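You operate a simulated robot arm through the tools that you are given. There is no shell and no other tool. Be economical: measure what you need, move in short steps, check, and stop when the job is done.

You are at the controls of a simulated robot arm. One attempt, no reset.

TASK
Stretch the black shoe from the grey mat to mark 3.
Fine: arm fully up, toe to the stretcher's stop, arm fully down, wind the blue knob, never past the mark; leave it in, and the other shoe alone. Set down upright: what you pick out.

The check looks at the end state, three seconds after you hand in, the way a careful person would. Anything else that was tipped, shoved, dropped, spilled or broken makes it a failure.

THE ROBOT
A 6-joint arm with a two-finger gripper on a trunk, on a base that drives. Base frame: it is fixed to the floor where the robot stands at the start and does not move with it; the origin is under the middle of the robot, x ahead of it, y to its left, z up. Units: mm, degrees, N and s.
Its first joint turns from -166.0 to 166.0 degrees. Places, roughly: blue knob [500, -200, 1100]; grey arm [500, -100, 1000]; shoe [500, -1250, 500]; stretcher [500, -200, 900]. Payload 3.43 kg.
The tool frame sits at the grasp point between the pads (the TCP): z along the fingers, y along the line on which they close. The tips reach 20 mm beyond it. Largest opening 190 mm; the body of the gripper starts 248 mm behind the TCP.
Orientation is that of the tool frame in the base frame, as a unit quaternion [w, x, y, z]. With the fingers straight down and closing along the base's y, the tool's x points along the base's -x, its y along +y and its z along -z.

THE INTERFACE
- The arm moves only by the tool servo_tool. Its argument "series" is a list of rows, each an object (a shift or turn left out is 0, a gripper value left out holds the last) with "turn": the turn, a rotation vector about the tool's x, y, z in degrees, a list of three; "translation": the shift along the tool's x, y, z in mm, a list of three; "gripper": the opening in per cent of the stroke, from 0 (shut) to 100 (fully open). In form: [{"turn": [rx, ry, rz], "translation": [dx, dy, dz], "gripper": gripper}, ...]. A call has 1 to 10 rows; each row shifts and turns the commanded pose from where the row before left it, along the tool's axes as they then stand. A row lasts 0.2 s, in which the tool goes at most 50 mm and 8.6 degrees; a call with a longer step from one row to the next is refused whole, and so is a gripper value outside its range. A pose out of reach is approached as far as the arm can. The call stops where the force on the tool passes 90 N (or 10 N more than at its start, if that is more) or the arm is blocked; 0.2 s more then pass. The fingers move at their own pace (about 45 mm/s each) and stop on an object; they squeeze with about 29 N. The grip force told is the motor's: it shows also when the fingers shut on nothing. Time passes only in rows, and 0.2 s behind the last, so rows that do not move let the fingers close. It gives the time, the measured TCP pose, the force on the tool (base axes), the opening and the grip force at its end, in the units of the frame above (readings bear some noise), with the torque about the TCP (base axes, N m) and any sound that the robot's microphone picked up.
- Cameras (640 x 400 px; columns grow to the right, rows downward): "scene" is now at [-3.3, 125.2, 1397.1]; the picture's right is [-0.78, -0.63, 0.00], its down [-0.27, 0.33, -0.91] and it looks along [0.57, -0.71, -0.42] (base axes); focal length 267 px, centre (320, 200). "wrist" rides on the gripper at [71, -8, -288] in the tool frame; the picture's right is [0.12, 0.99, 0.00], its down [-0.96, 0.12, -0.25] and it looks along [-0.25, 0.03, 0.97] (tool axes); focal length 261 px, centre (320, 200). There is no depth. A picture from a camera that has moved, and an enlarged one, comes with that camera's place and axes in the base frame and with its lens.
- get_image(camera): a new picture of that camera. No time passes.
- slide_trunk(by): slides the trunk up (or, below 0, down) by that many mm; the arm and the scene camera ride with it, the base frame stays. It gives what a move gives, with no picture.
- drive_base(legs): drives the robot by 1 to 6 legs, each [ahead, turn to the left] in mm and degrees, along the robot's own axes; the way and the turn of a leg run together, so that a leg with both is an arc; at most 1500 mm and 180 degrees a leg. The arm and the cameras ride along, it lands a little off, and it stops where it bumps. It gives what a move gives.
- head_to(pan, tilt): turns the head with the scene camera to pan (to the left, within 155 degrees either way) and tilt (down, from -29 to 69), counted from straight ahead of the robot. It gives what a move gives.
- zoom(camera, box): a new picture of the part [left, top, right, bottom] of that camera's present view, enlarged. No time passes.
- sign_off(): hands the job in; it is judged then, once.

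Go step by step. Nothing tells you exact positions but the pictures and the camera data: compare them with the known pose of the tool, close in by small moves and look again before you grip or let go. The budget is 120 turns and 98 pictures, counting those below and the enlarged ones. Unless the task says otherwise, let go and move clear before handing in, and close with one line.

The tools are called after "Call:" as a command line: name --argument value ..., lists and objects as JSON in quotes. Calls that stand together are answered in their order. servo_tool: Moves the arm, as the interface text tells. Its arguments: {"type":"object","properties":{"series":{"type":"array","items":{"type":"object","properties":{"turn":{"type":"array","items":{"type":"number"}},"translation":{"type":"array","items":{"type":"number"}},"gripper":{"type":"number"}}}}},"required":["series"]} The other tools are called the same way: slide_trunk (by) slides the trunk up or down; drive_base (legs) drives the base; head_to (pan, tilt) turns the head that bears the scene camera; get_image (camera) takes a picture; zoom (camera, box) takes an enlarged picture of a part of a camera's view; sign_off () hands the job in.

At the start:

```text
clock: 0.0
ee_pos: [673.6, -277.6, 1326.5]
ee_rot: [0.0, 0.0, 1.0, 0.001]
force: [-0.4, -0.2, -0.7]
ft_torque: [0.02, 0.01, 0.01]
width: 190.0
grasp_force: 0.1
trunk travel left (down, up): [-188.0, 52.0]
robot x, y, heading: [0.9, 1.7, 0.0]
head pan, tilt: [-51.2, 25.1]
```

scene: 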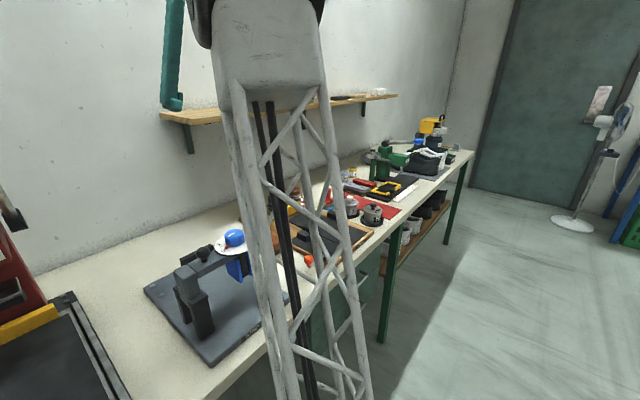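
wrist: 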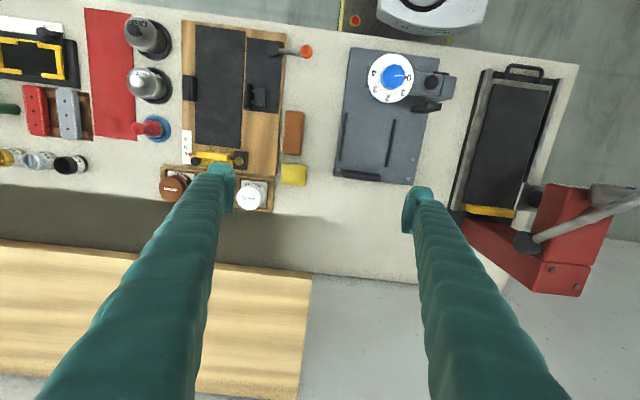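

I see the stretcher (dark plate with dial and blue knob) on the bench, with shoes further right near the end of the bench. I'll look closer before moving anything.

Call:
zoom --camera "wrist" --box '[320, 30, 480, 200]'

Call:
zoom --camera "scene" --box '[120, 200, 320, 380]'

Call:
zoom --camera "scene" --box '[320, 100, 500, 280]'

```text
2.35 times, centred on (400, 115) of wrist
camera zoom: at [602.6, -286.5, 1615.3], right [-0.12, 0.99, 0.0], down [0.96, 0.12, 0.25], along [0.25, 0.03, -0.97], focal length 613 px, centre (132, 400)
```

zoom: 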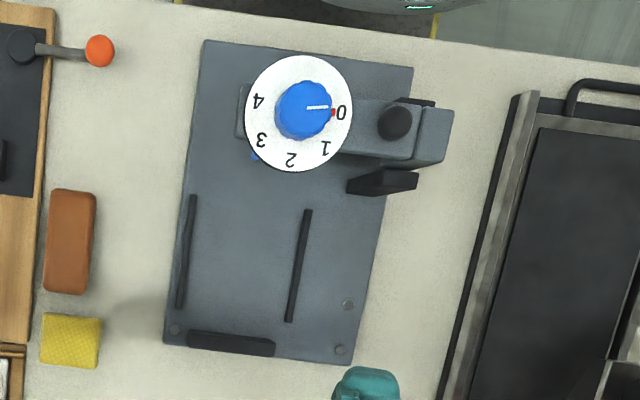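

```text
2.22 times, centred on (220, 290) of scene
camera zoom: at [-3.3, 125.2, 1397.1], right [-0.78, -0.63, 0.0], down [-0.27, 0.33, -0.91], along [0.57, -0.71, -0.42], focal length 593 px, centre (542, 0)
```

zoom: 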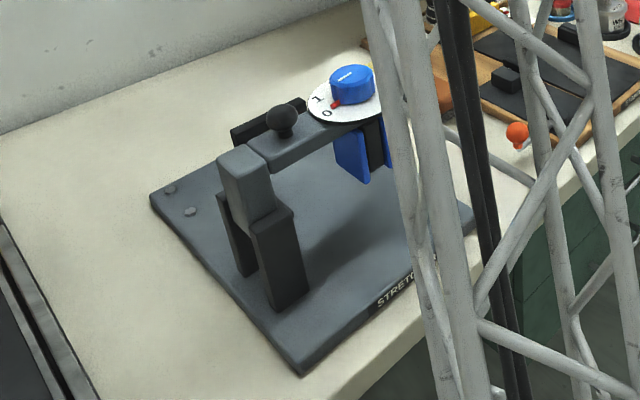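

```text
2.22 times, centred on (410, 190) of scene
camera zoom: at [-3.3, 125.2, 1397.1], right [-0.78, -0.63, 0.0], down [-0.27, 0.33, -0.91], along [0.57, -0.71, -0.42], focal length 593 px, centre (120, 222)
```

zoom: 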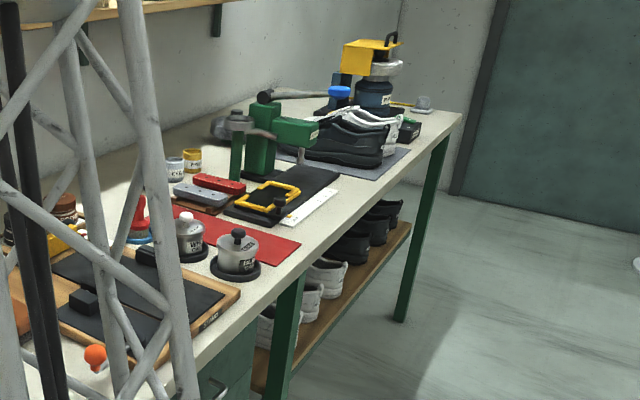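

The arm of the stretcher pivots at its left post, with the toe stop at the far side of its plate. There are shoes both on the bench and on the shelf below, so I'll look more closely at these.

Call:
zoom --camera "scene" --box '[385, 110, 485, 180]'

Call:
zoom --camera "scene" --box '[370, 170, 470, 260]'

```text
5.71 times, centred on (435, 145) of scene
camera zoom: at [-3.3, 125.2, 1397.1], right [-0.78, -0.63, 0.0], down [-0.27, 0.33, -0.91], along [0.57, -0.71, -0.42], focal length 1525 px, centre (-337, 514)
```

zoom: 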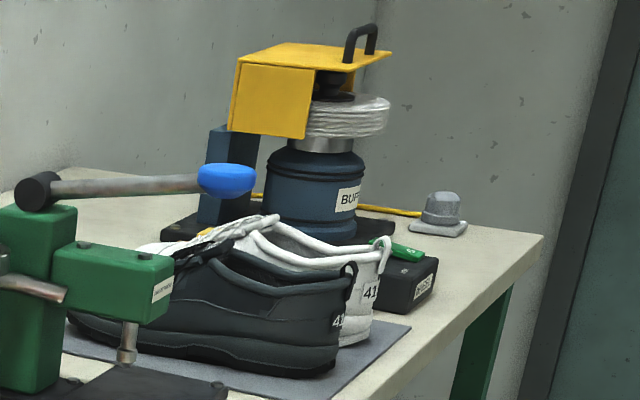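

```text
4.44 times, centred on (420, 215) of scene
camera zoom: at [-3.3, 125.2, 1397.1], right [-0.78, -0.63, 0.0], down [-0.27, 0.33, -0.91], along [0.57, -0.71, -0.42], focal length 1186 px, centre (-124, 133)
```

zoom: 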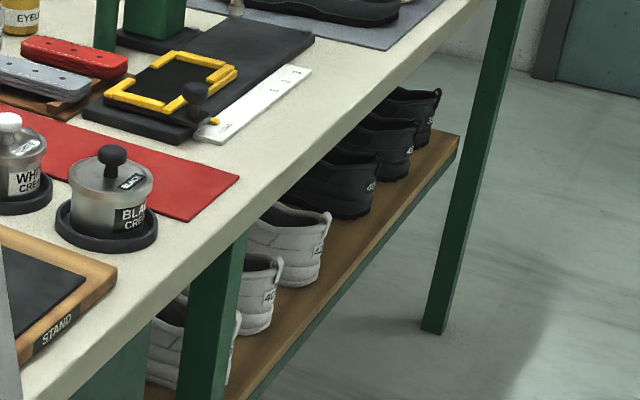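

The target is the black shoe (41) on the grey mat on the bench beyond the green press. I'll first raise the stretcher arm, so I back off a bit to have the stretcher in comfortable reach, and look.

Call:
drive_base --legs '[[-150, 0]]'

Call:
head_to --pan -20 --tilt 28

Call:
get_image --camera "scene"

Call:
get_image --camera "wrist"

```text
clock: 1.4
ee_pos: [521.3, -277.2, 1326.3]
ee_rot: [0.0, 0.0, 1.0, 0.0]
force: [0.4, -0.1, 1.6]
ft_torque: [-0.01, 0.03, 0.04]
width: 190.0
grasp_force: 0.0
trunk travel left (down, up): [-188.0, 52.0]
robot x, y, heading: [-151.0, -3.5, 0.0]
head pan, tilt: [-51.2, 25.1]
```

```text
clock: 2.3
ee_pos: [521.0, -276.9, 1325.0]
ee_rot: [0.0, 0.0, 1.0, 0.0]
force: [0.3, 0.8, 0.5]
ft_torque: [-0.01, 0.0, 0.04]
width: 190.1
grasp_force: 0.0
trunk travel left (down, up): [-188.0, 52.0]
robot x, y, heading: [-150.2, -0.8, -0.0]
head pan, tilt: [-20.0, 28.0]
```

```text
90 pictures are left
camera scene: at [-127.1, 165.8, 1392.6], right [-0.34, -0.94, 0.0], down [-0.44, 0.16, -0.88], along [0.83, -0.3, -0.47], focal length 267 px, centre (320, 200)
```

scene: 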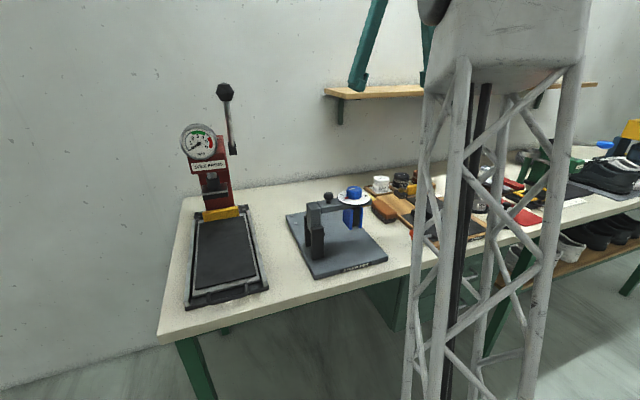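

```text
89 pictures are left
camera wrist: at [450.9, -286.4, 1615.2], right [-0.12, 0.99, 0.0], down [0.96, 0.12, 0.25], along [0.25, 0.03, -0.97], focal length 261 px, centre (320, 200)
```

wrist: 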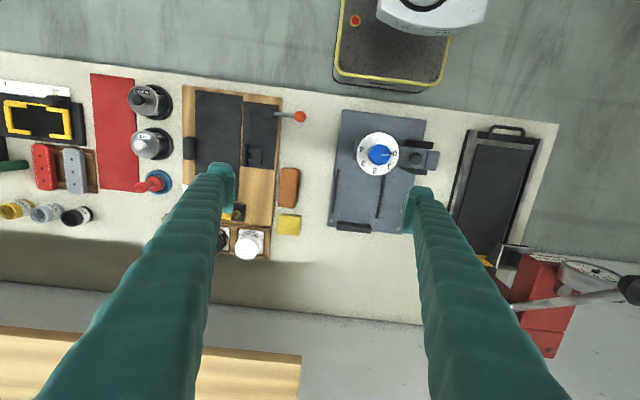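

Call:
zoom --camera "scene" --box '[275, 170, 405, 285]'

Call:
zoom --camera "wrist" --box '[310, 90, 460, 245]'

```text
3.48 times, centred on (340, 228) of scene
camera zoom: at [-127.1, 165.8, 1392.6], right [-0.34, -0.94, 0.0], down [-0.44, 0.16, -0.88], along [0.83, -0.3, -0.47], focal length 928 px, centre (250, 104)
```

zoom: 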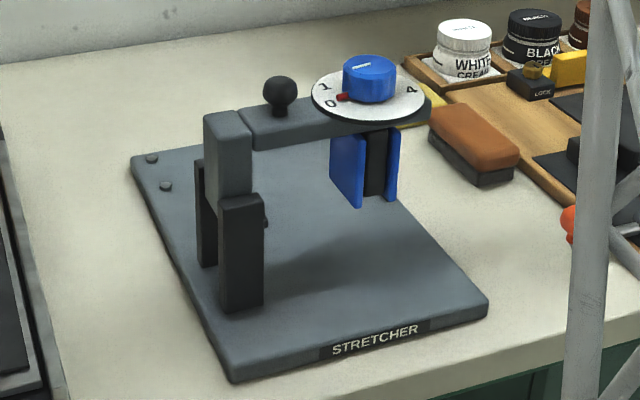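

```text
2.58 times, centred on (385, 168) of wrist
camera zoom: at [450.9, -286.4, 1615.2], right [-0.12, 0.99, 0.0], down [0.96, 0.12, 0.25], along [0.25, 0.03, -0.97], focal length 673 px, centre (152, 284)
```

zoom: 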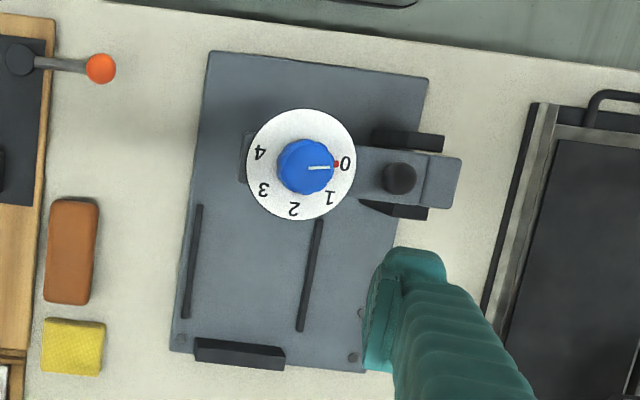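

Call:
zoom --camera "scene" --box '[315, 180, 385, 225]'

Call:
zoom --camera "scene" --box '[295, 195, 365, 265]'

```text
8.89 times, centred on (350, 202) of scene
camera zoom: at [-127.1, 165.8, 1392.6], right [-0.34, -0.94, 0.0], down [-0.44, 0.16, -0.88], along [0.83, -0.3, -0.47], focal length 2372 px, centre (53, 178)
```

zoom: 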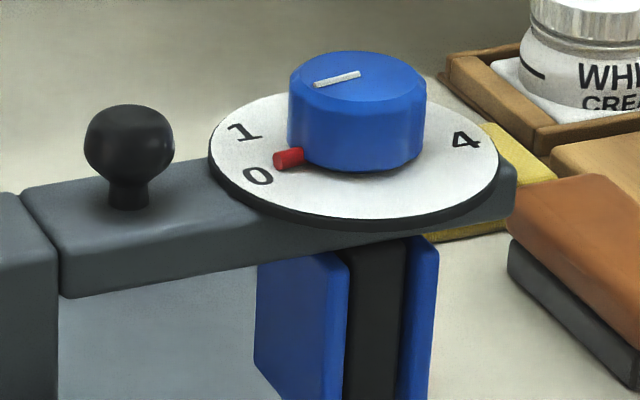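

```text
5.71 times, centred on (330, 230) of scene
camera zoom: at [-127.1, 165.8, 1392.6], right [-0.34, -0.94, 0.0], down [-0.44, 0.16, -0.88], along [0.83, -0.3, -0.47], focal length 1525 px, centre (263, 29)
```

zoom: 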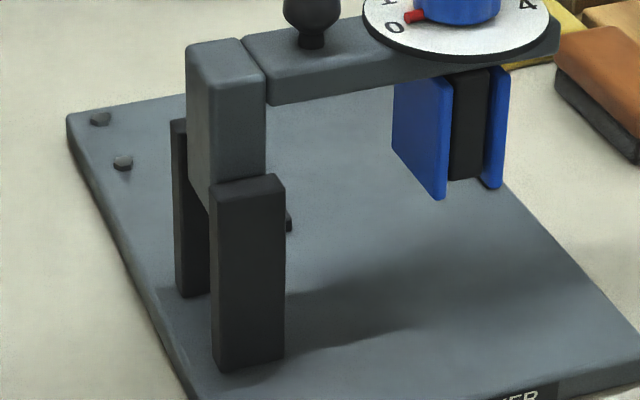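

The arm is an L on a hinge between the two black cheeks, hinge near [.., -38, 970] with axis along x; the black ball handle is near [483, -85, 1065]. I'll turn the gripper to close along x and go above the ball.

Call:
servo_tool --series '[{"turn": [0, 0, -8.5], "gripper": 50}, {"turn": [0, 0, -8.5]}, {"turn": [0, 0, -8.5]}, {"turn": [0, 0, -8.5]}, {"turn": [0, 0, -8.5]}, {"turn": [0, 0, -8.5]}, {"turn": [0, 0, -8.5]}, {"turn": [0, 0, -8.5]}, {"turn": [0, 0, -8.5]}, {"turn": [0, 0, -8.5]}]'

Call:
servo_tool --series '[{"turn": [0, 0, -5]}, {"translation": [-48, 9, 0]}, {"translation": [-48, 9, 0]}, {"translation": [-48, 9, 0]}, {"translation": [-48, 10, 0]}, {"translation": [0, 0, 40]}, {"translation": [0, 0, 40]}]'

Call:
get_image --camera "wrist"

Call:
get_image --camera "scene"

```text
clock: 4.5
ee_pos: [522.0, -276.9, 1325.2]
ee_rot: [0.0, -0.676, 0.737, 0.0]
force: [0.5, 0.3, 0.4]
ft_torque: [0.02, 0.0, 0.01]
width: 95.2
grasp_force: 0.0
trunk travel left (down, up): [-188.0, 52.0]
robot x, y, heading: [-149.5, -2.1, -0.1]
head pan, tilt: [-20.0, 28.0]
```

```text
clock: 6.1
ee_pos: [482.3, -85.8, 1245.6]
ee_rot: [-0.001, 0.707, -0.707, 0.001]
force: [0.0, 0.3, 0.0]
ft_torque: [0.0, -0.06, 0.02]
width: 94.6
grasp_force: 0.1
trunk travel left (down, up): [-188.0, 52.0]
robot x, y, heading: [-150.3, -3.7, 0.0]
head pan, tilt: [-20.0, 28.0]
```

```text
84 pictures are left
camera wrist: at [491.3, -156.1, 1534.9], right [-0.99, -0.12, 0.0], down [-0.12, 0.96, 0.25], along [-0.03, 0.25, -0.97], focal length 261 px, centre (320, 200)
```

wrist: 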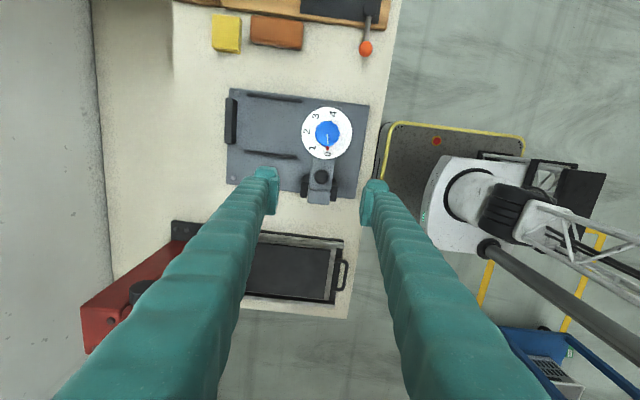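

```text
83 pictures are left
camera scene: at [-127.3, 166.0, 1392.6], right [-0.34, -0.94, 0.0], down [-0.44, 0.16, -0.88], along [0.83, -0.3, -0.47], focal length 267 px, centre (320, 200)
```

scene: 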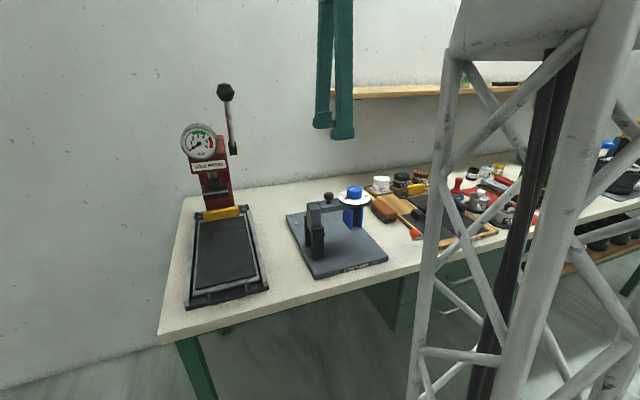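

Ball handle measured at about [480, -79, 1056]. I descend around it, then check.

Call:
servo_tool --series '[{"translation": [-6, 1, 0]}, {"translation": [0, 0, 45]}, {"translation": [0, 0, 45]}, {"translation": [0, 0, 45]}, {"translation": [0, 0, 30]}, {"translation": [0, 0, 22]}, {}]'

Call:
zoom --camera "scene" --box '[295, 160, 395, 245]'

Call:
zoom --camera "wrist" --box '[240, 70, 400, 270]'

```text
clock: 7.7
ee_pos: [483.3, -79.7, 1058.7]
ee_rot: [0.0, -0.707, 0.707, 0.0]
force: [0.2, -0.5, 0.7]
ft_torque: [0.05, 0.03, 0.0]
width: 95.1
grasp_force: 0.1
trunk travel left (down, up): [-188.0, 52.0]
robot x, y, heading: [-150.5, -0.0, -0.2]
head pan, tilt: [-20.0, 28.0]
```

```text
4.71 times, centred on (345, 202) of scene
camera zoom: at [-127.1, 165.9, 1392.5], right [-0.34, -0.94, 0.0], down [-0.44, 0.16, -0.88], along [0.83, -0.3, -0.47], focal length 1256 px, centre (202, 188)
```

zoom: 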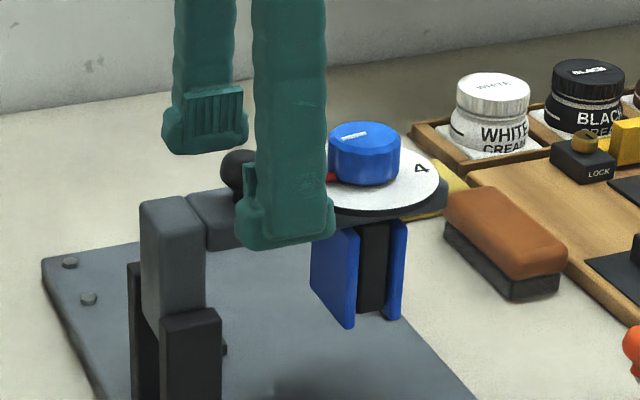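

```text
2.00 times, centred on (320, 170) of wrist
camera zoom: at [492.0, -150.3, 1348.2], right [-0.99, -0.12, 0.0], down [-0.12, 0.96, 0.25], along [-0.03, 0.25, -0.97], focal length 521 px, centre (320, 260)
```

zoom: 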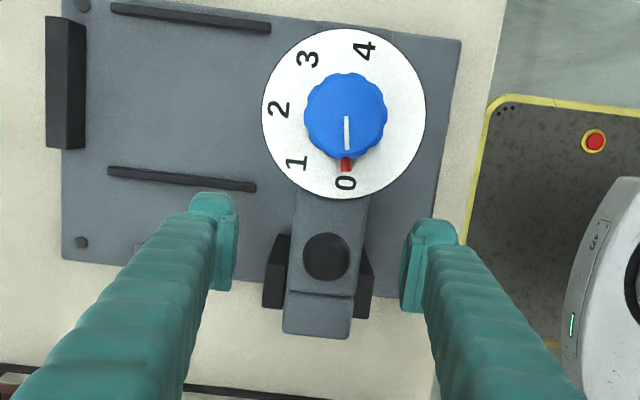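

The fingers straddle the ball properly. Closing.

Call:
servo_tool --series '[{"translation": [-2, 3, 0], "gripper": 0}, {}, {}, {}, {}, {}]'

```text
clock: 9.1
ee_pos: [479.4, -77.0, 1058.3]
ee_rot: [0.0, -0.707, 0.707, 0.0]
force: [-10.9, 0.4, -2.2]
ft_torque: [0.0, 0.06, -0.01]
width: 24.3
grasp_force: 45.5
trunk travel left (down, up): [-188.0, 52.0]
robot x, y, heading: [-152.6, -4.7, 0.2]
head pan, tilt: [-20.0, 28.0]
```

Gripped the ball (24 mm). I start swinging it up along the arc with small steps, turning with the arm.

Call:
servo_tool --series '[{"turn": [0, 6, 0], "translation": [-9.3, 0, -3.6]}, {"turn": [0, 6, 0], "translation": [-9.3, 0, -3.6]}, {}]'

Call:
zoom --camera "scene" --box '[295, 160, 395, 245]'

```text
clock: 9.9
ee_pos: [479.6, -58.1, 1066.0]
ee_rot: [-0.073, -0.703, 0.703, -0.074]
force: [-11.1, 1.1, 2.8]
ft_torque: [0.48, -0.01, -0.08]
width: 24.2
grasp_force: 44.8
trunk travel left (down, up): [-188.0, 52.0]
robot x, y, heading: [-154.3, -1.6, -0.3]
head pan, tilt: [-20.0, 28.0]
```

```text
4.71 times, centred on (345, 202) of scene
camera zoom: at [-127.7, 166.0, 1392.6], right [-0.34, -0.94, 0.0], down [-0.44, 0.16, -0.88], along [0.83, -0.3, -0.47], focal length 1256 px, centre (202, 188)
```

zoom: 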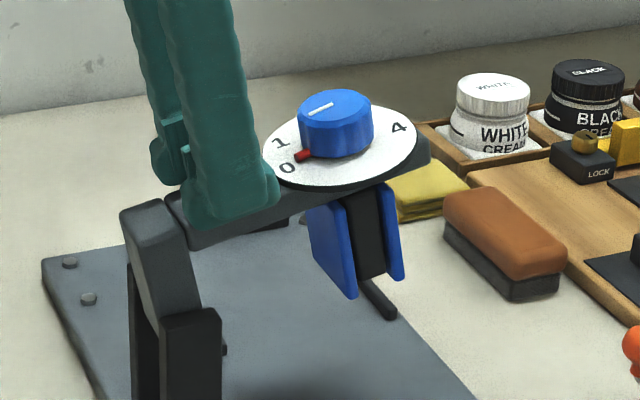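

Works with low force. Continuing the arc.

Call:
servo_tool --series '[{"turn": [0, 8, 0], "translation": [-12.6, 0, -4.5]}, {"turn": [0, 8, 0], "translation": [-12.6, 0, -4.5]}, {"turn": [0, 8, 0], "translation": [-12.6, 0, -4.5]}, {}]'

```text
clock: 10.9
ee_pos: [480.3, -17.8, 1067.1]
ee_rot: [-0.218, -0.672, 0.673, -0.22]
force: [-5.9, 7.8, 40.6]
ft_torque: [0.33, 0.13, -0.16]
width: 24.3
grasp_force: 45.1
trunk travel left (down, up): [-188.0, 52.0]
robot x, y, heading: [-154.0, 1.9, 0.3]
head pan, tilt: [-20.0, 28.0]
```

Call:
servo_tool --series '[{"translation": [1.5, 0, -2.5]}, {}]'

Call:
zoom --camera "scene" --box '[285, 150, 395, 245]'

```text
clock: 11.5
ee_pos: [480.7, -18.1, 1067.3]
ee_rot: [-0.219, -0.672, 0.673, -0.219]
force: [-7.1, 1.2, 2.9]
ft_torque: [0.39, -0.13, -0.08]
width: 24.0
grasp_force: 44.9
trunk travel left (down, up): [-188.0, 52.0]
robot x, y, heading: [-147.6, 1.7, 0.0]
head pan, tilt: [-20.0, 28.0]
```

```text
4.21 times, centred on (340, 198) of scene
camera zoom: at [-127.5, 166.2, 1392.1], right [-0.34, -0.94, 0.0], down [-0.44, 0.16, -0.88], along [0.83, -0.3, -0.47], focal length 1124 px, centre (236, 210)
```

zoom: 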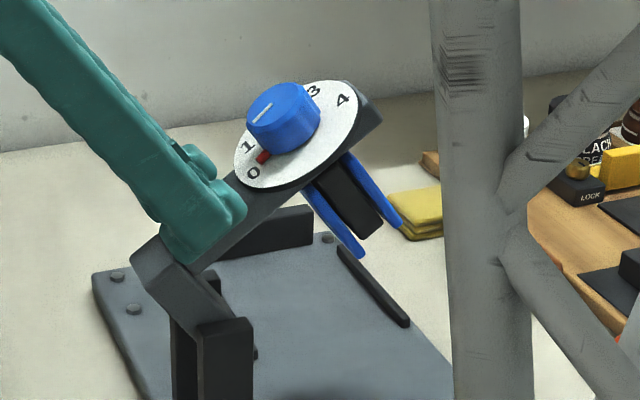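

No load now; refined hinge at (y -34, z 972). Continue.

Call:
servo_tool --series '[{"turn": [0, 8, 0], "translation": [-12.4, 0, -5.2]}, {"turn": [0, 8, 0], "translation": [-12.4, 0, -5.2]}, {"turn": [0, 8, 0], "translation": [-12.4, 0, -5.2]}, {}]'

```text
clock: 12.5
ee_pos: [479.9, 19.0, 1052.4]
ee_rot: [0.354, 0.613, -0.612, 0.354]
force: [-12.6, -6.4, -22.2]
ft_torque: [0.71, -0.05, -0.02]
width: 24.2
grasp_force: 44.6
trunk travel left (down, up): [-188.0, 52.0]
robot x, y, heading: [-150.4, -1.4, 0.1]
head pan, tilt: [-20.0, 28.0]
```

Call:
servo_tool --series '[{"turn": [0, 8, 0], "translation": [-12.6, 0, -4.2]}, {"turn": [0, 8, 0], "translation": [-12.6, 0, -4.5]}, {}]'

Call:
zoom --camera "scene" --box '[275, 130, 395, 245]'

```text
clock: 13.3
ee_pos: [479.8, 41.1, 1035.0]
ee_rot: [-0.435, -0.557, 0.557, -0.436]
force: [-13.0, 4.4, 1.6]
ft_torque: [0.11, -0.01, -0.03]
width: 24.1
grasp_force: 45.2
trunk travel left (down, up): [-188.0, 52.0]
robot x, y, heading: [-156.2, 1.2, 0.1]
head pan, tilt: [-20.0, 28.0]
```

```text
3.48 times, centred on (335, 188) of scene
camera zoom: at [-127.9, 166.4, 1392.6], right [-0.34, -0.94, 0.0], down [-0.44, 0.16, -0.88], along [0.83, -0.3, -0.47], focal length 928 px, centre (268, 244)
```

zoom: 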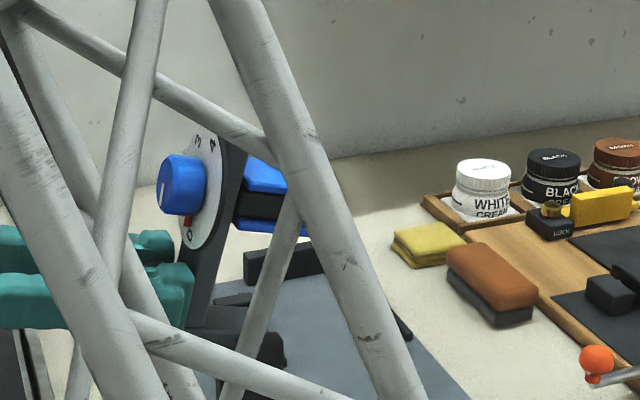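

Call:
servo_tool --series '[{"turn": [0, 5, 0], "translation": [-7.9, 0, -3.0]}, {"turn": [0, 5, 0], "translation": [-7.9, 0, -3.0]}, {}]'

```text
clock: 14.1
ee_pos: [479.3, 50.4, 1022.3]
ee_rot: [-0.483, -0.516, 0.517, -0.483]
force: [-12.7, 44.5, 19.9]
ft_torque: [0.42, 0.12, -0.25]
width: 23.9
grasp_force: 44.6
trunk travel left (down, up): [-188.0, 52.0]
robot x, y, heading: [-157.5, -4.2, 0.3]
head pan, tilt: [-20.0, 28.0]
```

Call:
servo_tool --series '[{"translation": [-1, 0, -4]}, {}]'

Call:
servo_tool --series '[{"turn": [0, 4, 0], "translation": [-6.3, 0, -2.8]}, {}]'

Call:
zoom --camera "scene" --box '[275, 130, 395, 245]'

```text
clock: 14.7
ee_pos: [480.1, 49.6, 1020.1]
ee_rot: [-0.484, -0.515, 0.518, -0.482]
force: [-4.7, 5.5, 16.7]
ft_torque: [-1.3, 0.01, -0.11]
width: 24.4
grasp_force: 44.9
trunk travel left (down, up): [-188.0, 52.0]
robot x, y, heading: [-148.6, 0.6, -0.4]
head pan, tilt: [-20.0, 28.0]
```

```text
clock: 15.3
ee_pos: [480.3, 53.6, 1011.9]
ee_rot: [0.5, 0.501, -0.5, 0.499]
force: [-9.1, -5.4, -5.2]
ft_torque: [0.06, 0.0, -0.07]
width: 24.1
grasp_force: 44.9
trunk travel left (down, up): [-188.0, 52.0]
robot x, y, heading: [-153.8, 1.2, 0.1]
head pan, tilt: [-20.0, 28.0]
```

```text
3.48 times, centred on (335, 188) of scene
camera zoom: at [-127.1, 166.2, 1392.2], right [-0.34, -0.94, 0.0], down [-0.44, 0.16, -0.88], along [0.83, -0.3, -0.47], focal length 928 px, centre (268, 244)
```

zoom: 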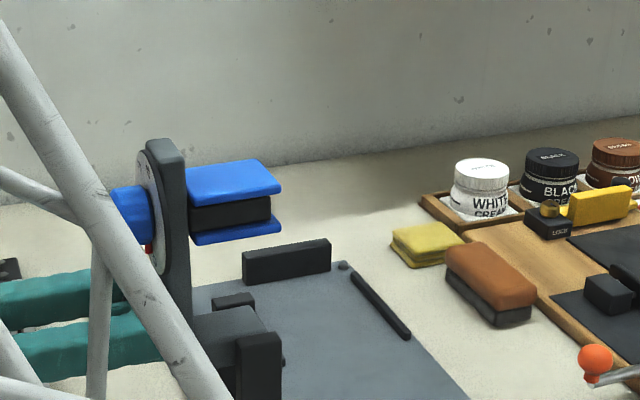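

Arm is vertical; no stop felt yet, so I probe further.

Call:
servo_tool --series '[{"turn": [0, 4, 0], "translation": [-6.3, 0, -2.8]}, {"turn": [0, 4, 0], "translation": [-6.3, 0, -2.8]}, {}]'

```text
clock: 16.1
ee_pos: [479.3, 59.9, 999.2]
ee_rot: [0.53, 0.467, -0.464, 0.534]
force: [-13.4, -0.9, -3.2]
ft_torque: [-0.04, -0.18, -0.01]
width: 24.1
grasp_force: 44.2
trunk travel left (down, up): [-188.0, 52.0]
robot x, y, heading: [-150.5, 1.2, 0.0]
head pan, tilt: [-20.0, 28.0]
```

Call:
servo_tool --series '[{"turn": [0, 4, 0], "translation": [-6.3, 0, -2.6]}, {"turn": [0, 4, 0], "translation": [-6.3, 0, -2.6]}, {}]'

Call:
get_image --camera "scene"

```text
clock: 16.5
ee_pos: [480.4, 58.9, 992.4]
ee_rot: [0.531, 0.46, -0.447, 0.554]
force: [8.1, 36.3, 29.0]
ft_torque: [-0.35, 0.27, -0.58]
width: 24.1
grasp_force: 44.2
out of reach, approached as far as the arm can: row 1
trunk travel left (down, up): [-188.0, 52.0]
robot x, y, heading: [-149.5, 1.9, 0.9]
head pan, tilt: [-20.0, 28.0]
stopped in row 1: the force on the tool passed its limit at 254 N (the readings are from after the stop); the commanded pose is now the measured one
```

```text
76 pictures are left
camera scene: at [-129.6, 167.9, 1392.8], right [-0.33, -0.94, 0.0], down [-0.44, 0.15, -0.88], along [0.83, -0.29, -0.47], focal length 267 px, centre (320, 200)
```

scene: 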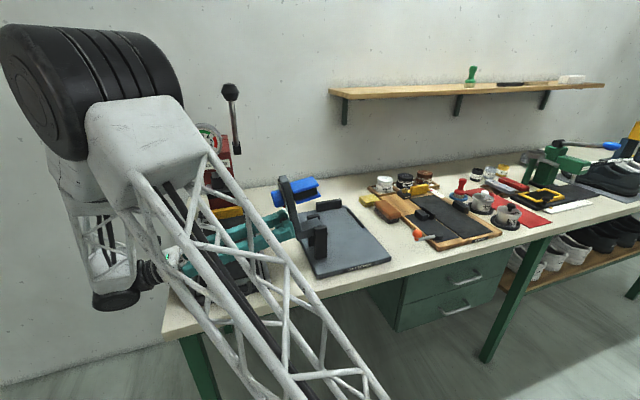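

The arm is past vertical (~100°) and my own reach ended there. Let me look closely before letting go.

Call:
zoom --camera "scene" --box '[140, 160, 360, 320]'

Call:
get_image --camera "wrist"

```text
2.50 times, centred on (250, 240) of scene
camera zoom: at [-129.6, 167.9, 1392.8], right [-0.33, -0.94, 0.0], down [-0.44, 0.15, -0.88], along [0.83, -0.29, -0.47], focal length 667 px, centre (495, 100)
```

zoom: 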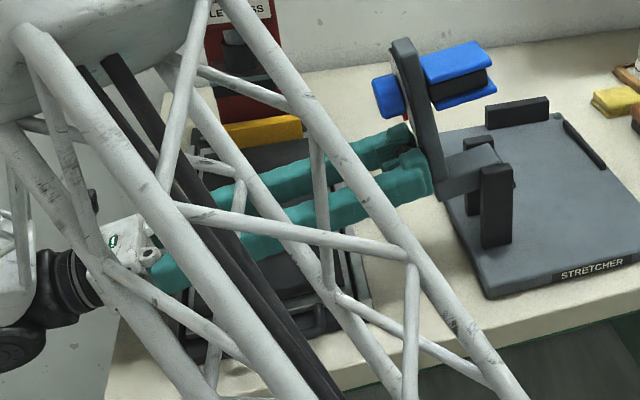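

```text
74 pictures are left
camera wrist: at [477.6, 354.9, 1013.2], right [-0.99, -0.02, 0.11], down [-0.11, 0.07, -0.99], along [0.01, -1.0, -0.07], focal length 261 px, centre (320, 200)
```

wrist: 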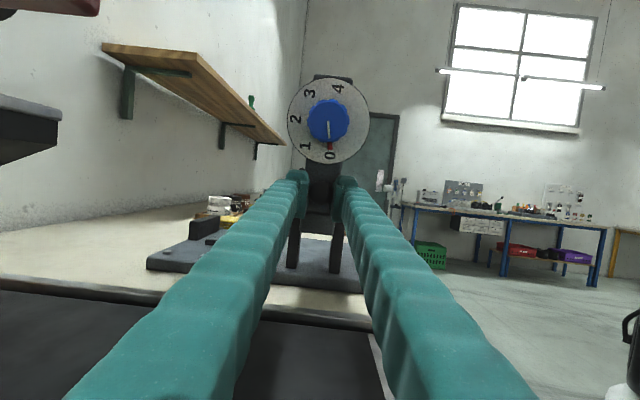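

Call:
servo_tool --series '[{"gripper": 35}, {}, {}, {}]'

Call:
zoom --camera "scene" --box '[140, 160, 360, 320]'

```text
clock: 17.5
ee_pos: [480.7, 55.5, 991.4]
ee_rot: [0.532, 0.46, -0.448, 0.551]
force: [12.4, -10.1, 36.6]
ft_torque: [8.5, -0.3, -2.88]
width: 66.5
grasp_force: 0.1
trunk travel left (down, up): [-188.0, 52.0]
robot x, y, heading: [-152.5, -4.4, 0.3]
head pan, tilt: [-20.0, 28.0]
```

```text
2.50 times, centred on (250, 240) of scene
camera zoom: at [-127.8, 165.8, 1392.7], right [-0.34, -0.94, 0.0], down [-0.44, 0.16, -0.88], along [0.83, -0.3, -0.47], focal length 667 px, centre (495, 100)
```

zoom: 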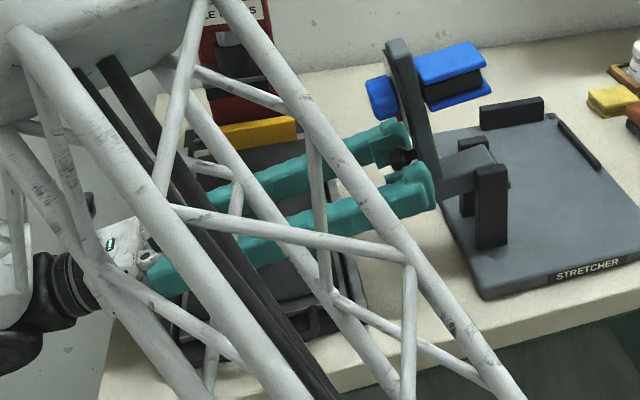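

The gripper body is resting on something behind (torque shows contact at its rear). I lift slightly and withdraw toward +y.

Call:
servo_tool --series '[{"translation": [8, 0, -2]}, {"translation": [6, 0, -8]}, {"translation": [4, 0, -15]}, {"translation": [4, 0, -25]}]'

```text
clock: 18.6
ee_pos: [478.0, 58.8, 990.1]
ee_rot: [0.531, 0.458, -0.453, 0.551]
force: [-1.3, -8.3, 53.0]
ft_torque: [12.93, 1.25, 0.64]
width: 66.5
grasp_force: 0.0
out of reach, approached as far as the arm can: row 1, 2, 3, 4
trunk travel left (down, up): [-188.0, 52.0]
robot x, y, heading: [-149.0, -1.4, -0.0]
head pan, tilt: [-20.0, 28.0]
stopped in row 4: the force on the tool passed its limit at 145 N (the readings are from after the stop); the commanded pose is now the measured one
```

Arm is at its joint limits; the trunk can lift me clear of the contact instead.

Call:
slide_trunk --by 15

Call:
get_image --camera "wrist"

Call:
get_image --camera "scene"

```text
clock: 19.2
ee_pos: [478.2, 60.5, 1001.2]
ee_rot: [0.532, 0.459, -0.451, 0.551]
force: [0.1, 0.1, -0.6]
ft_torque: [-0.01, 0.0, -0.05]
width: 66.4
grasp_force: 0.1
trunk travel left (down, up): [-203.0, 37.0]
robot x, y, heading: [-150.8, -2.3, 0.3]
head pan, tilt: [-20.0, 28.0]
```

```text
72 pictures are left
camera wrist: at [479.4, 355.7, 1022.7], right [-0.99, -0.01, 0.11], down [-0.11, 0.08, -0.99], along [0.0, -1.0, -0.08], focal length 261 px, centre (320, 200)
```

wrist: 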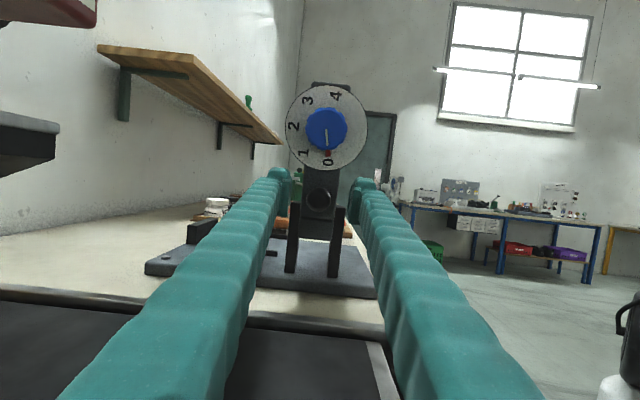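

```text
71 pictures are left
camera scene: at [-127.1, 166.7, 1407.2], right [-0.34, -0.94, 0.0], down [-0.44, 0.16, -0.88], along [0.83, -0.3, -0.47], focal length 267 px, centre (320, 200)
```

scene: 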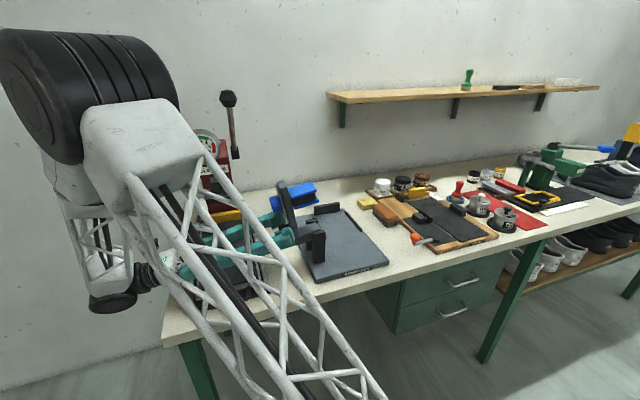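

Call:
servo_tool --series '[{"turn": [0, -4, 0]}, {"turn": [0, -4, 0], "translation": [0, 0, -15]}, {"turn": [0, -4, 0], "translation": [0, 0, -20]}, {"turn": [0, -4, 0], "translation": [0, 0, -20]}]'

Call:
get_image --camera "wrist"

```text
clock: 20.2
ee_pos: [478.3, 114.9, 999.2]
ee_rot: [0.465, 0.53, -0.522, 0.48]
force: [0.1, 0.6, -0.5]
ft_torque: [-0.1, 0.03, -0.05]
width: 66.6
grasp_force: 0.1
trunk travel left (down, up): [-203.0, 37.0]
robot x, y, heading: [-152.1, -0.7, 0.2]
head pan, tilt: [-20.0, 28.0]
```

```text
70 pictures are left
camera wrist: at [478.4, 393.4, 1102.5], right [-0.99, -0.04, 0.11], down [-0.12, 0.35, -0.93], along [0.0, -0.94, -0.35], focal length 261 px, centre (320, 200)
```

wrist: 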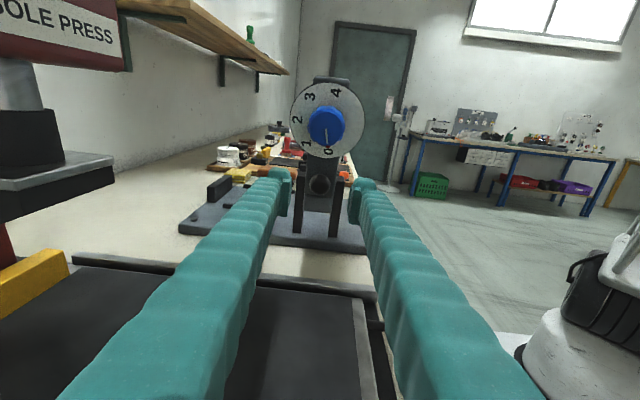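

Now clear of the arm, which stays up. I raise and re-point the gripper down.

Call:
servo_tool --series '[{"translation": [45, 0, -10]}, {"translation": [45, 0, -10]}, {"translation": [45, 0, -10], "turn": [0, -8, 0]}, {"translation": [45, 0, -10], "turn": [0, -8, 0]}, {"translation": [40, 0, -20], "turn": [0, -8, 0]}, {"turn": [0, -8.5, 0]}, {"turn": [0, -8.5, 0]}, {"turn": [0, -8.5, 0]}, {"turn": [0, -8.5, 0]}]'

Call:
get_image --camera "scene"

```text
clock: 22.2
ee_pos: [475.4, 132.6, 1228.7]
ee_rot: [0.151, 0.698, -0.681, 0.164]
force: [0.0, -0.1, -0.9]
ft_torque: [-0.22, 0.03, -0.01]
width: 66.4
grasp_force: 0.0
trunk travel left (down, up): [-203.0, 37.0]
robot x, y, heading: [-149.7, -2.2, 0.3]
head pan, tilt: [-20.0, 28.0]
```

```text
69 pictures are left
camera scene: at [-127.1, 167.0, 1407.4], right [-0.34, -0.94, 0.0], down [-0.44, 0.16, -0.88], along [0.83, -0.3, -0.47], focal length 267 px, centre (320, 200)
```

scene: 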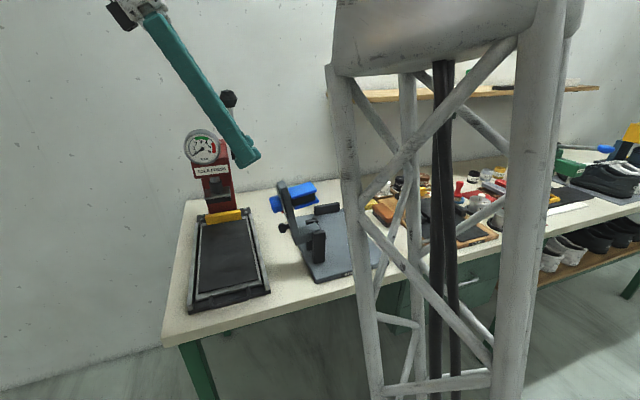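

The stretcher arm is clearly up. I straighten the gripper, raise it and drive to the shoe end of the bench.

Call:
servo_tool --series '[{"turn": [0, -8.5, 0], "translation": [0, 0, -30]}, {"turn": [0, -8.5, 0], "translation": [0, 0, -30]}, {"turn": [0, -8.5, 0], "translation": [0, 0, -30]}, {"translation": [0, 0, -10]}]'

Call:
drive_base --legs '[[0, -90], [1300, 0], [0, 90]]'

Call:
head_to --pan 0 --tilt 35

Call:
get_image --camera "scene"

Call:
get_image --camera "wrist"

```text
clock: 23.2
ee_pos: [471.2, 159.1, 1323.6]
ee_rot: [-0.001, 0.716, -0.698, 0.005]
force: [-0.4, -1.1, 0.4]
ft_torque: [0.01, -0.04, -0.03]
width: 66.4
grasp_force: 0.1
trunk travel left (down, up): [-203.0, 37.0]
robot x, y, heading: [-151.0, -0.5, 0.4]
head pan, tilt: [-20.0, 28.0]
```

```text
clock: 37.8
ee_pos: [478.1, -1128.0, 1323.8]
ee_rot: [-0.002, 0.724, -0.69, 0.006]
force: [-0.5, 0.0, 0.5]
ft_torque: [0.0, -0.02, -0.01]
width: 66.4
grasp_force: 0.1
trunk travel left (down, up): [-203.0, 37.0]
robot x, y, heading: [-141.7, -1301.6, 1.4]
head pan, tilt: [-20.0, 28.0]
```

```text
clock: 38.6
ee_pos: [477.1, -1126.2, 1325.0]
ee_rot: [-0.001, 0.723, -0.691, 0.007]
force: [-0.2, -0.2, 0.5]
ft_torque: [0.03, -0.02, -0.05]
width: 66.7
grasp_force: 0.1
trunk travel left (down, up): [-203.0, 37.0]
robot x, y, heading: [-141.3, -1300.3, 1.7]
head pan, tilt: [0.0, 35.0]
```

```text
68 pictures are left
camera scene: at [-120.4, -1101.3, 1396.6], right [0.03, -1.0, 0.0], down [-0.57, -0.01, -0.82], along [0.82, 0.02, -0.57], focal length 267 px, centre (320, 200)
```

scene: 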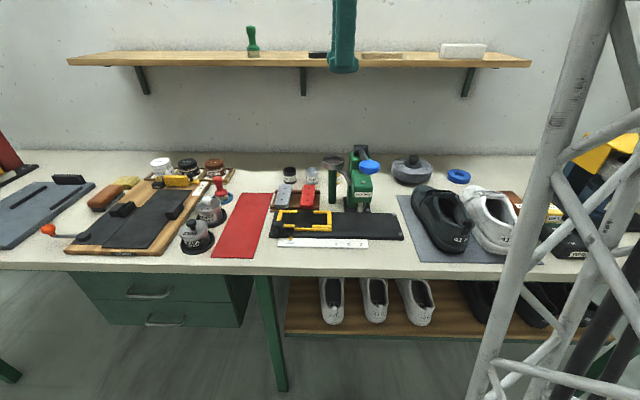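

```text
67 pictures are left
camera wrist: at [486.9, -1196.1, 1613.6], right [-0.99, -0.17, -0.01], down [-0.16, 0.96, 0.24], along [-0.03, 0.24, -0.97], focal length 261 px, centre (320, 200)
```

wrist: 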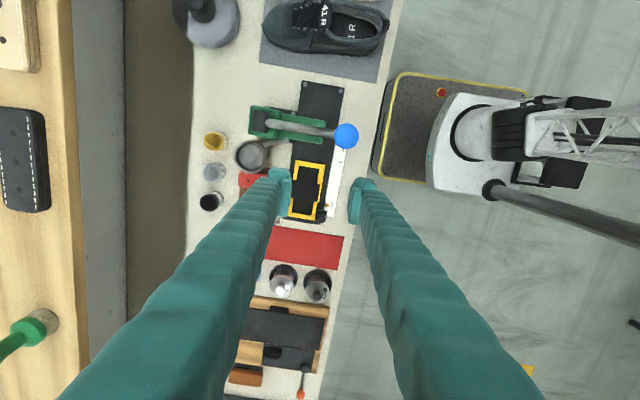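

Call:
zoom --camera "scene" --box '[390, 160, 550, 275]'

Call:
zoom --camera "wrist" --box '[240, 0, 410, 110]'

```text
3.48 times, centred on (470, 218) of scene
camera zoom: at [-120.4, -1101.3, 1396.6], right [0.03, -1.0, 0.0], down [-0.57, -0.01, -0.82], along [0.82, 0.02, -0.57], focal length 928 px, centre (-202, 139)
```

zoom: 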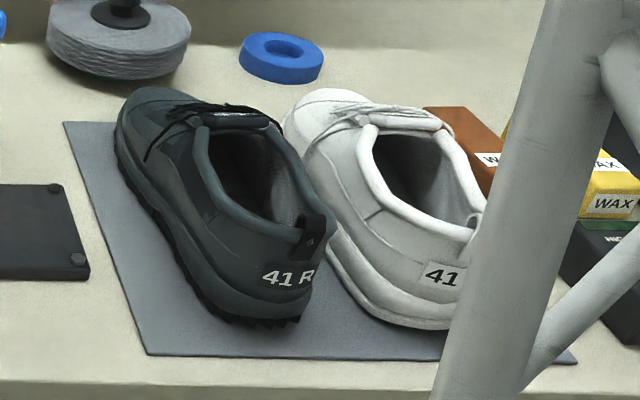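

```text
3.64 times, centred on (325, 55) of wrist
camera zoom: at [486.9, -1196.1, 1613.6], right [-0.99, -0.17, -0.01], down [-0.16, 0.96, 0.24], along [-0.03, 0.24, -0.97], focal length 948 px, centre (302, 727)
```

zoom: 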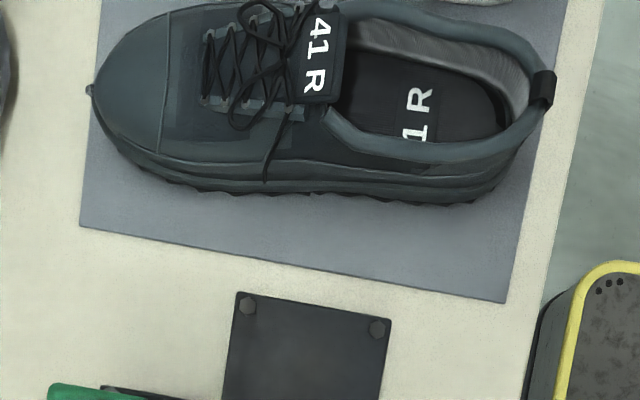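

The black shoe lies toe to the wall, heel near [390, -1447], toe near [669, -1422], close to the white one. I plan to pinch its +y side collar wall (one finger inside), so I turn the gripper to match and look straight down.

Call:
servo_tool --series '[{"turn": [0, 0, 8.5]}, {"turn": [0, 0, 8.5]}, {"turn": [0, 0, 8.5]}, {"turn": [0, 0, 8.5]}, {"turn": [0, 0, 8.5]}, {"turn": [0, 0, 8.5]}, {"turn": [0, 0, 8.5]}, {"turn": [0, 0, 8.5]}, {"turn": [0, 0, 8.5]}, {"turn": [0, 0, 8.5]}]'

Call:
servo_tool --series '[{"turn": [0, 0, 2.5]}, {"translation": [0, -45, 0]}, {"translation": [0, -45, 0]}, {"translation": [0, -45, 0]}, {"translation": [0, -45, 0]}, {"translation": [0, -45, 0]}, {"translation": [0, -45, 20]}, {"translation": [4, -40, 45]}]'

Call:
get_image --camera "wrist"

```text
clock: 40.8
ee_pos: [478.2, -1128.6, 1324.0]
ee_rot: [0.005, -0.066, 0.998, -0.004]
force: [-0.3, 0.0, -0.4]
ft_torque: [0.03, 0.0, 0.01]
width: 66.6
grasp_force: 0.0
trunk travel left (down, up): [-203.0, 37.0]
robot x, y, heading: [-139.6, -1299.6, 1.5]
head pan, tilt: [0.0, 35.0]
```

```text
refused: row 8 steps farther than a row can; nothing moved
```

```text
64 pictures are left
camera wrist: at [406.3, -1144.0, 1612.4], right [-0.25, 0.97, -0.01], down [0.94, 0.24, 0.26], along [0.25, 0.06, -0.97], focal length 261 px, centre (320, 200)
```

wrist: 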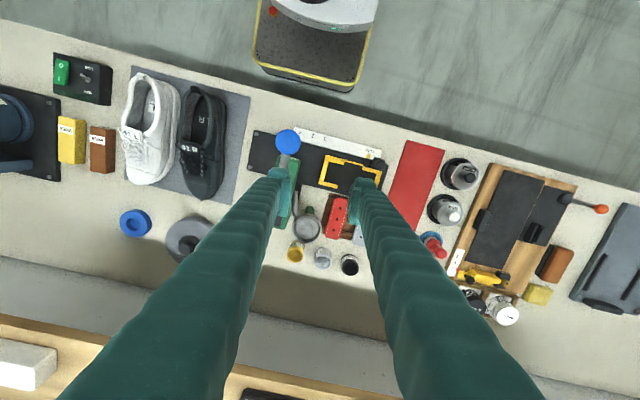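

Call:
servo_tool --series '[{"turn": [0, 0, 2.5]}, {"translation": [0, -45, 0]}, {"translation": [0, -45, 0]}, {"translation": [0, -45, 0]}, {"translation": [0, -45, 0]}, {"translation": [0, -45, 0]}, {"translation": [0, -45, 10]}, {"translation": [4, -40, 20]}, {"translation": [0, 0, 45]}]'

Call:
get_image --camera "wrist"

```text
clock: 42.8
ee_pos: [503.8, -1438.3, 1252.1]
ee_rot: [0.005, -0.045, 0.999, -0.004]
force: [-0.3, 0.3, 0.1]
ft_torque: [-0.01, 0.06, -0.01]
width: 66.7
grasp_force: 0.1
trunk travel left (down, up): [-203.0, 37.0]
robot x, y, heading: [-143.5, -1297.8, 1.6]
head pan, tilt: [0.0, 35.0]
```

```text
63 pictures are left
camera wrist: at [430.5, -1452.0, 1540.7], right [-0.21, 0.98, -0.01], down [0.94, 0.2, 0.26], along [0.25, 0.05, -0.97], focal length 261 px, centre (320, 200)
```

wrist: 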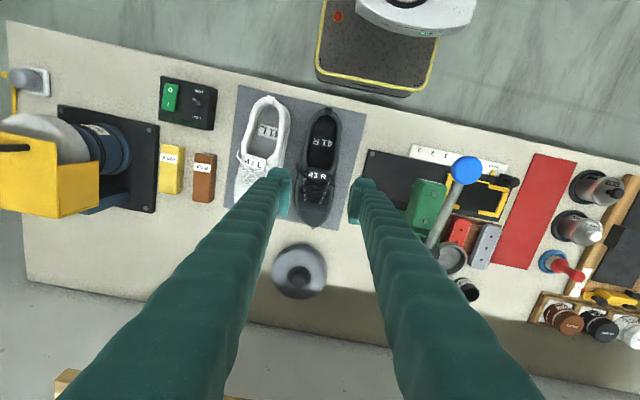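

Call:
zoom --camera "wrist" --box '[230, 80, 380, 235]'

Call:
zoom --camera "wrist" --box '[285, 95, 365, 165]'

```text
2.58 times, centred on (305, 158) of wrist
camera zoom: at [430.5, -1452.0, 1540.7], right [-0.21, 0.98, -0.01], down [0.94, 0.2, 0.26], along [0.25, 0.05, -0.97], focal length 673 px, centre (359, 310)
```

zoom: 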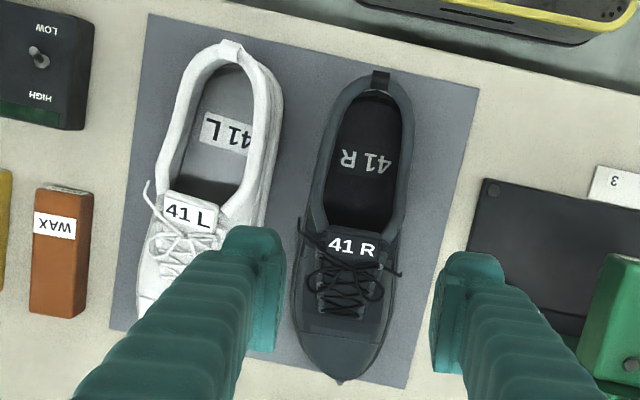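

```text
5.71 times, centred on (325, 130) of wrist
camera zoom: at [430.5, -1452.0, 1540.7], right [-0.21, 0.98, -0.01], down [0.94, 0.2, 0.26], along [0.25, 0.05, -0.97], focal length 1489 px, centre (291, 600)
```

zoom: 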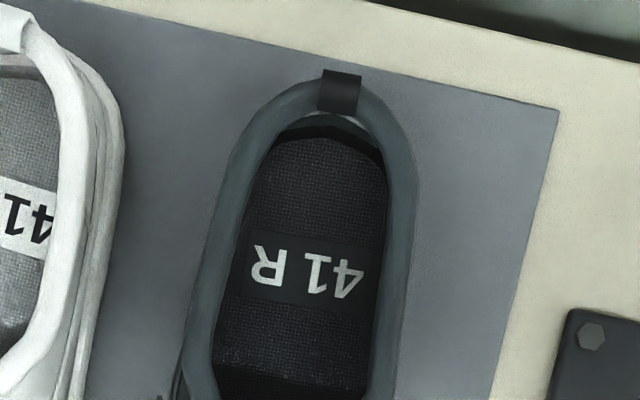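

The shoe is empty and upright; its +y collar wall near x=468 is at y≈-1405, top around z 950. I move above that wall with a ~50 mm opening and lower partway to check.

Call:
servo_tool --series '[{"translation": [33, 36, 0], "gripper": 27}, {"translation": [0, 0, 45]}, {"translation": [0, 0, 45]}, {"translation": [0, 0, 45]}, {"translation": [0, 0, 45]}, {"translation": [0, 0, 20]}, {}]'

Call:
get_image --camera "wrist"

Call:
get_image --camera "scene"

```text
clock: 44.4
ee_pos: [469.0, -1406.3, 1050.0]
ee_rot: [0.005, -0.045, 0.999, -0.004]
force: [-0.3, -0.5, 0.3]
ft_torque: [0.0, -0.01, 0.01]
width: 51.3
grasp_force: 0.1
trunk travel left (down, up): [-203.0, 37.0]
robot x, y, heading: [-142.0, -1300.1, 1.4]
head pan, tilt: [0.0, 35.0]
```

```text
60 pictures are left
camera wrist: at [396.6, -1419.1, 1339.2], right [-0.21, 0.98, -0.01], down [0.95, 0.2, 0.26], along [0.25, 0.05, -0.97], focal length 261 px, centre (320, 200)
```

wrist: 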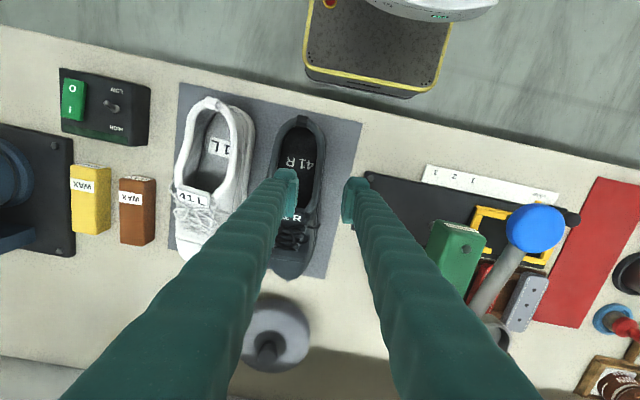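

```text
59 pictures are left
camera scene: at [-120.4, -1101.3, 1396.6], right [0.03, -1.0, 0.0], down [-0.57, -0.01, -0.82], along [0.82, 0.02, -0.57], focal length 267 px, centre (320, 200)
```

scene: 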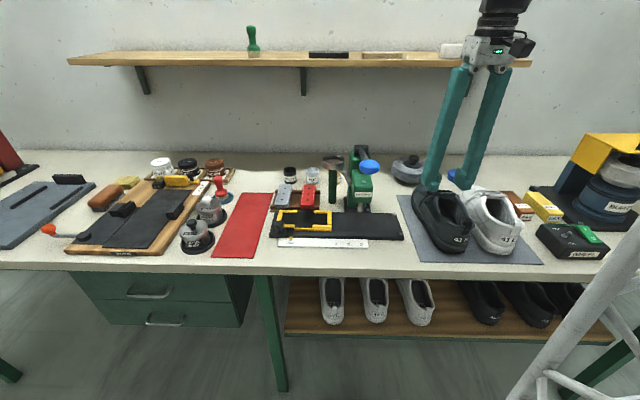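

Call:
zoom --camera "wrist" --box '[250, 100, 390, 260]'

Call:
zoom --camera "scene" --box '[390, 150, 550, 270]'

```text
2.50 times, centred on (320, 180) of wrist
camera zoom: at [396.6, -1419.1, 1339.2], right [-0.21, 0.98, -0.01], down [0.95, 0.2, 0.26], along [0.25, 0.05, -0.97], focal length 652 px, centre (320, 250)
```

zoom: 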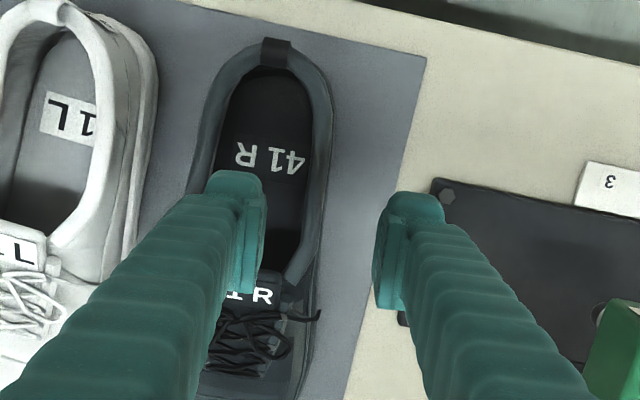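

```text
3.33 times, centred on (470, 210) of scene
camera zoom: at [-120.4, -1101.3, 1396.6], right [0.03, -1.0, 0.0], down [-0.57, -0.01, -0.82], along [0.82, 0.02, -0.57], focal length 890 px, centre (-180, 167)
```

zoom: 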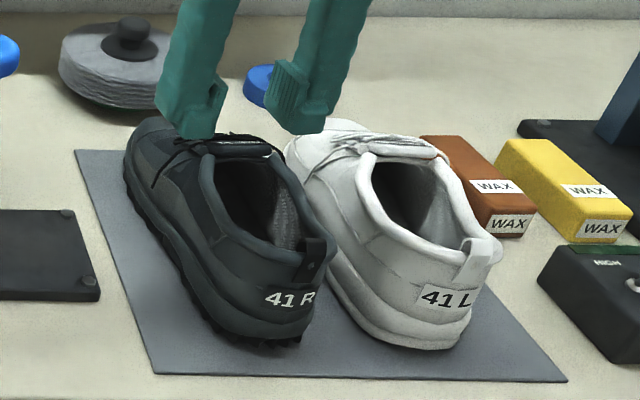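

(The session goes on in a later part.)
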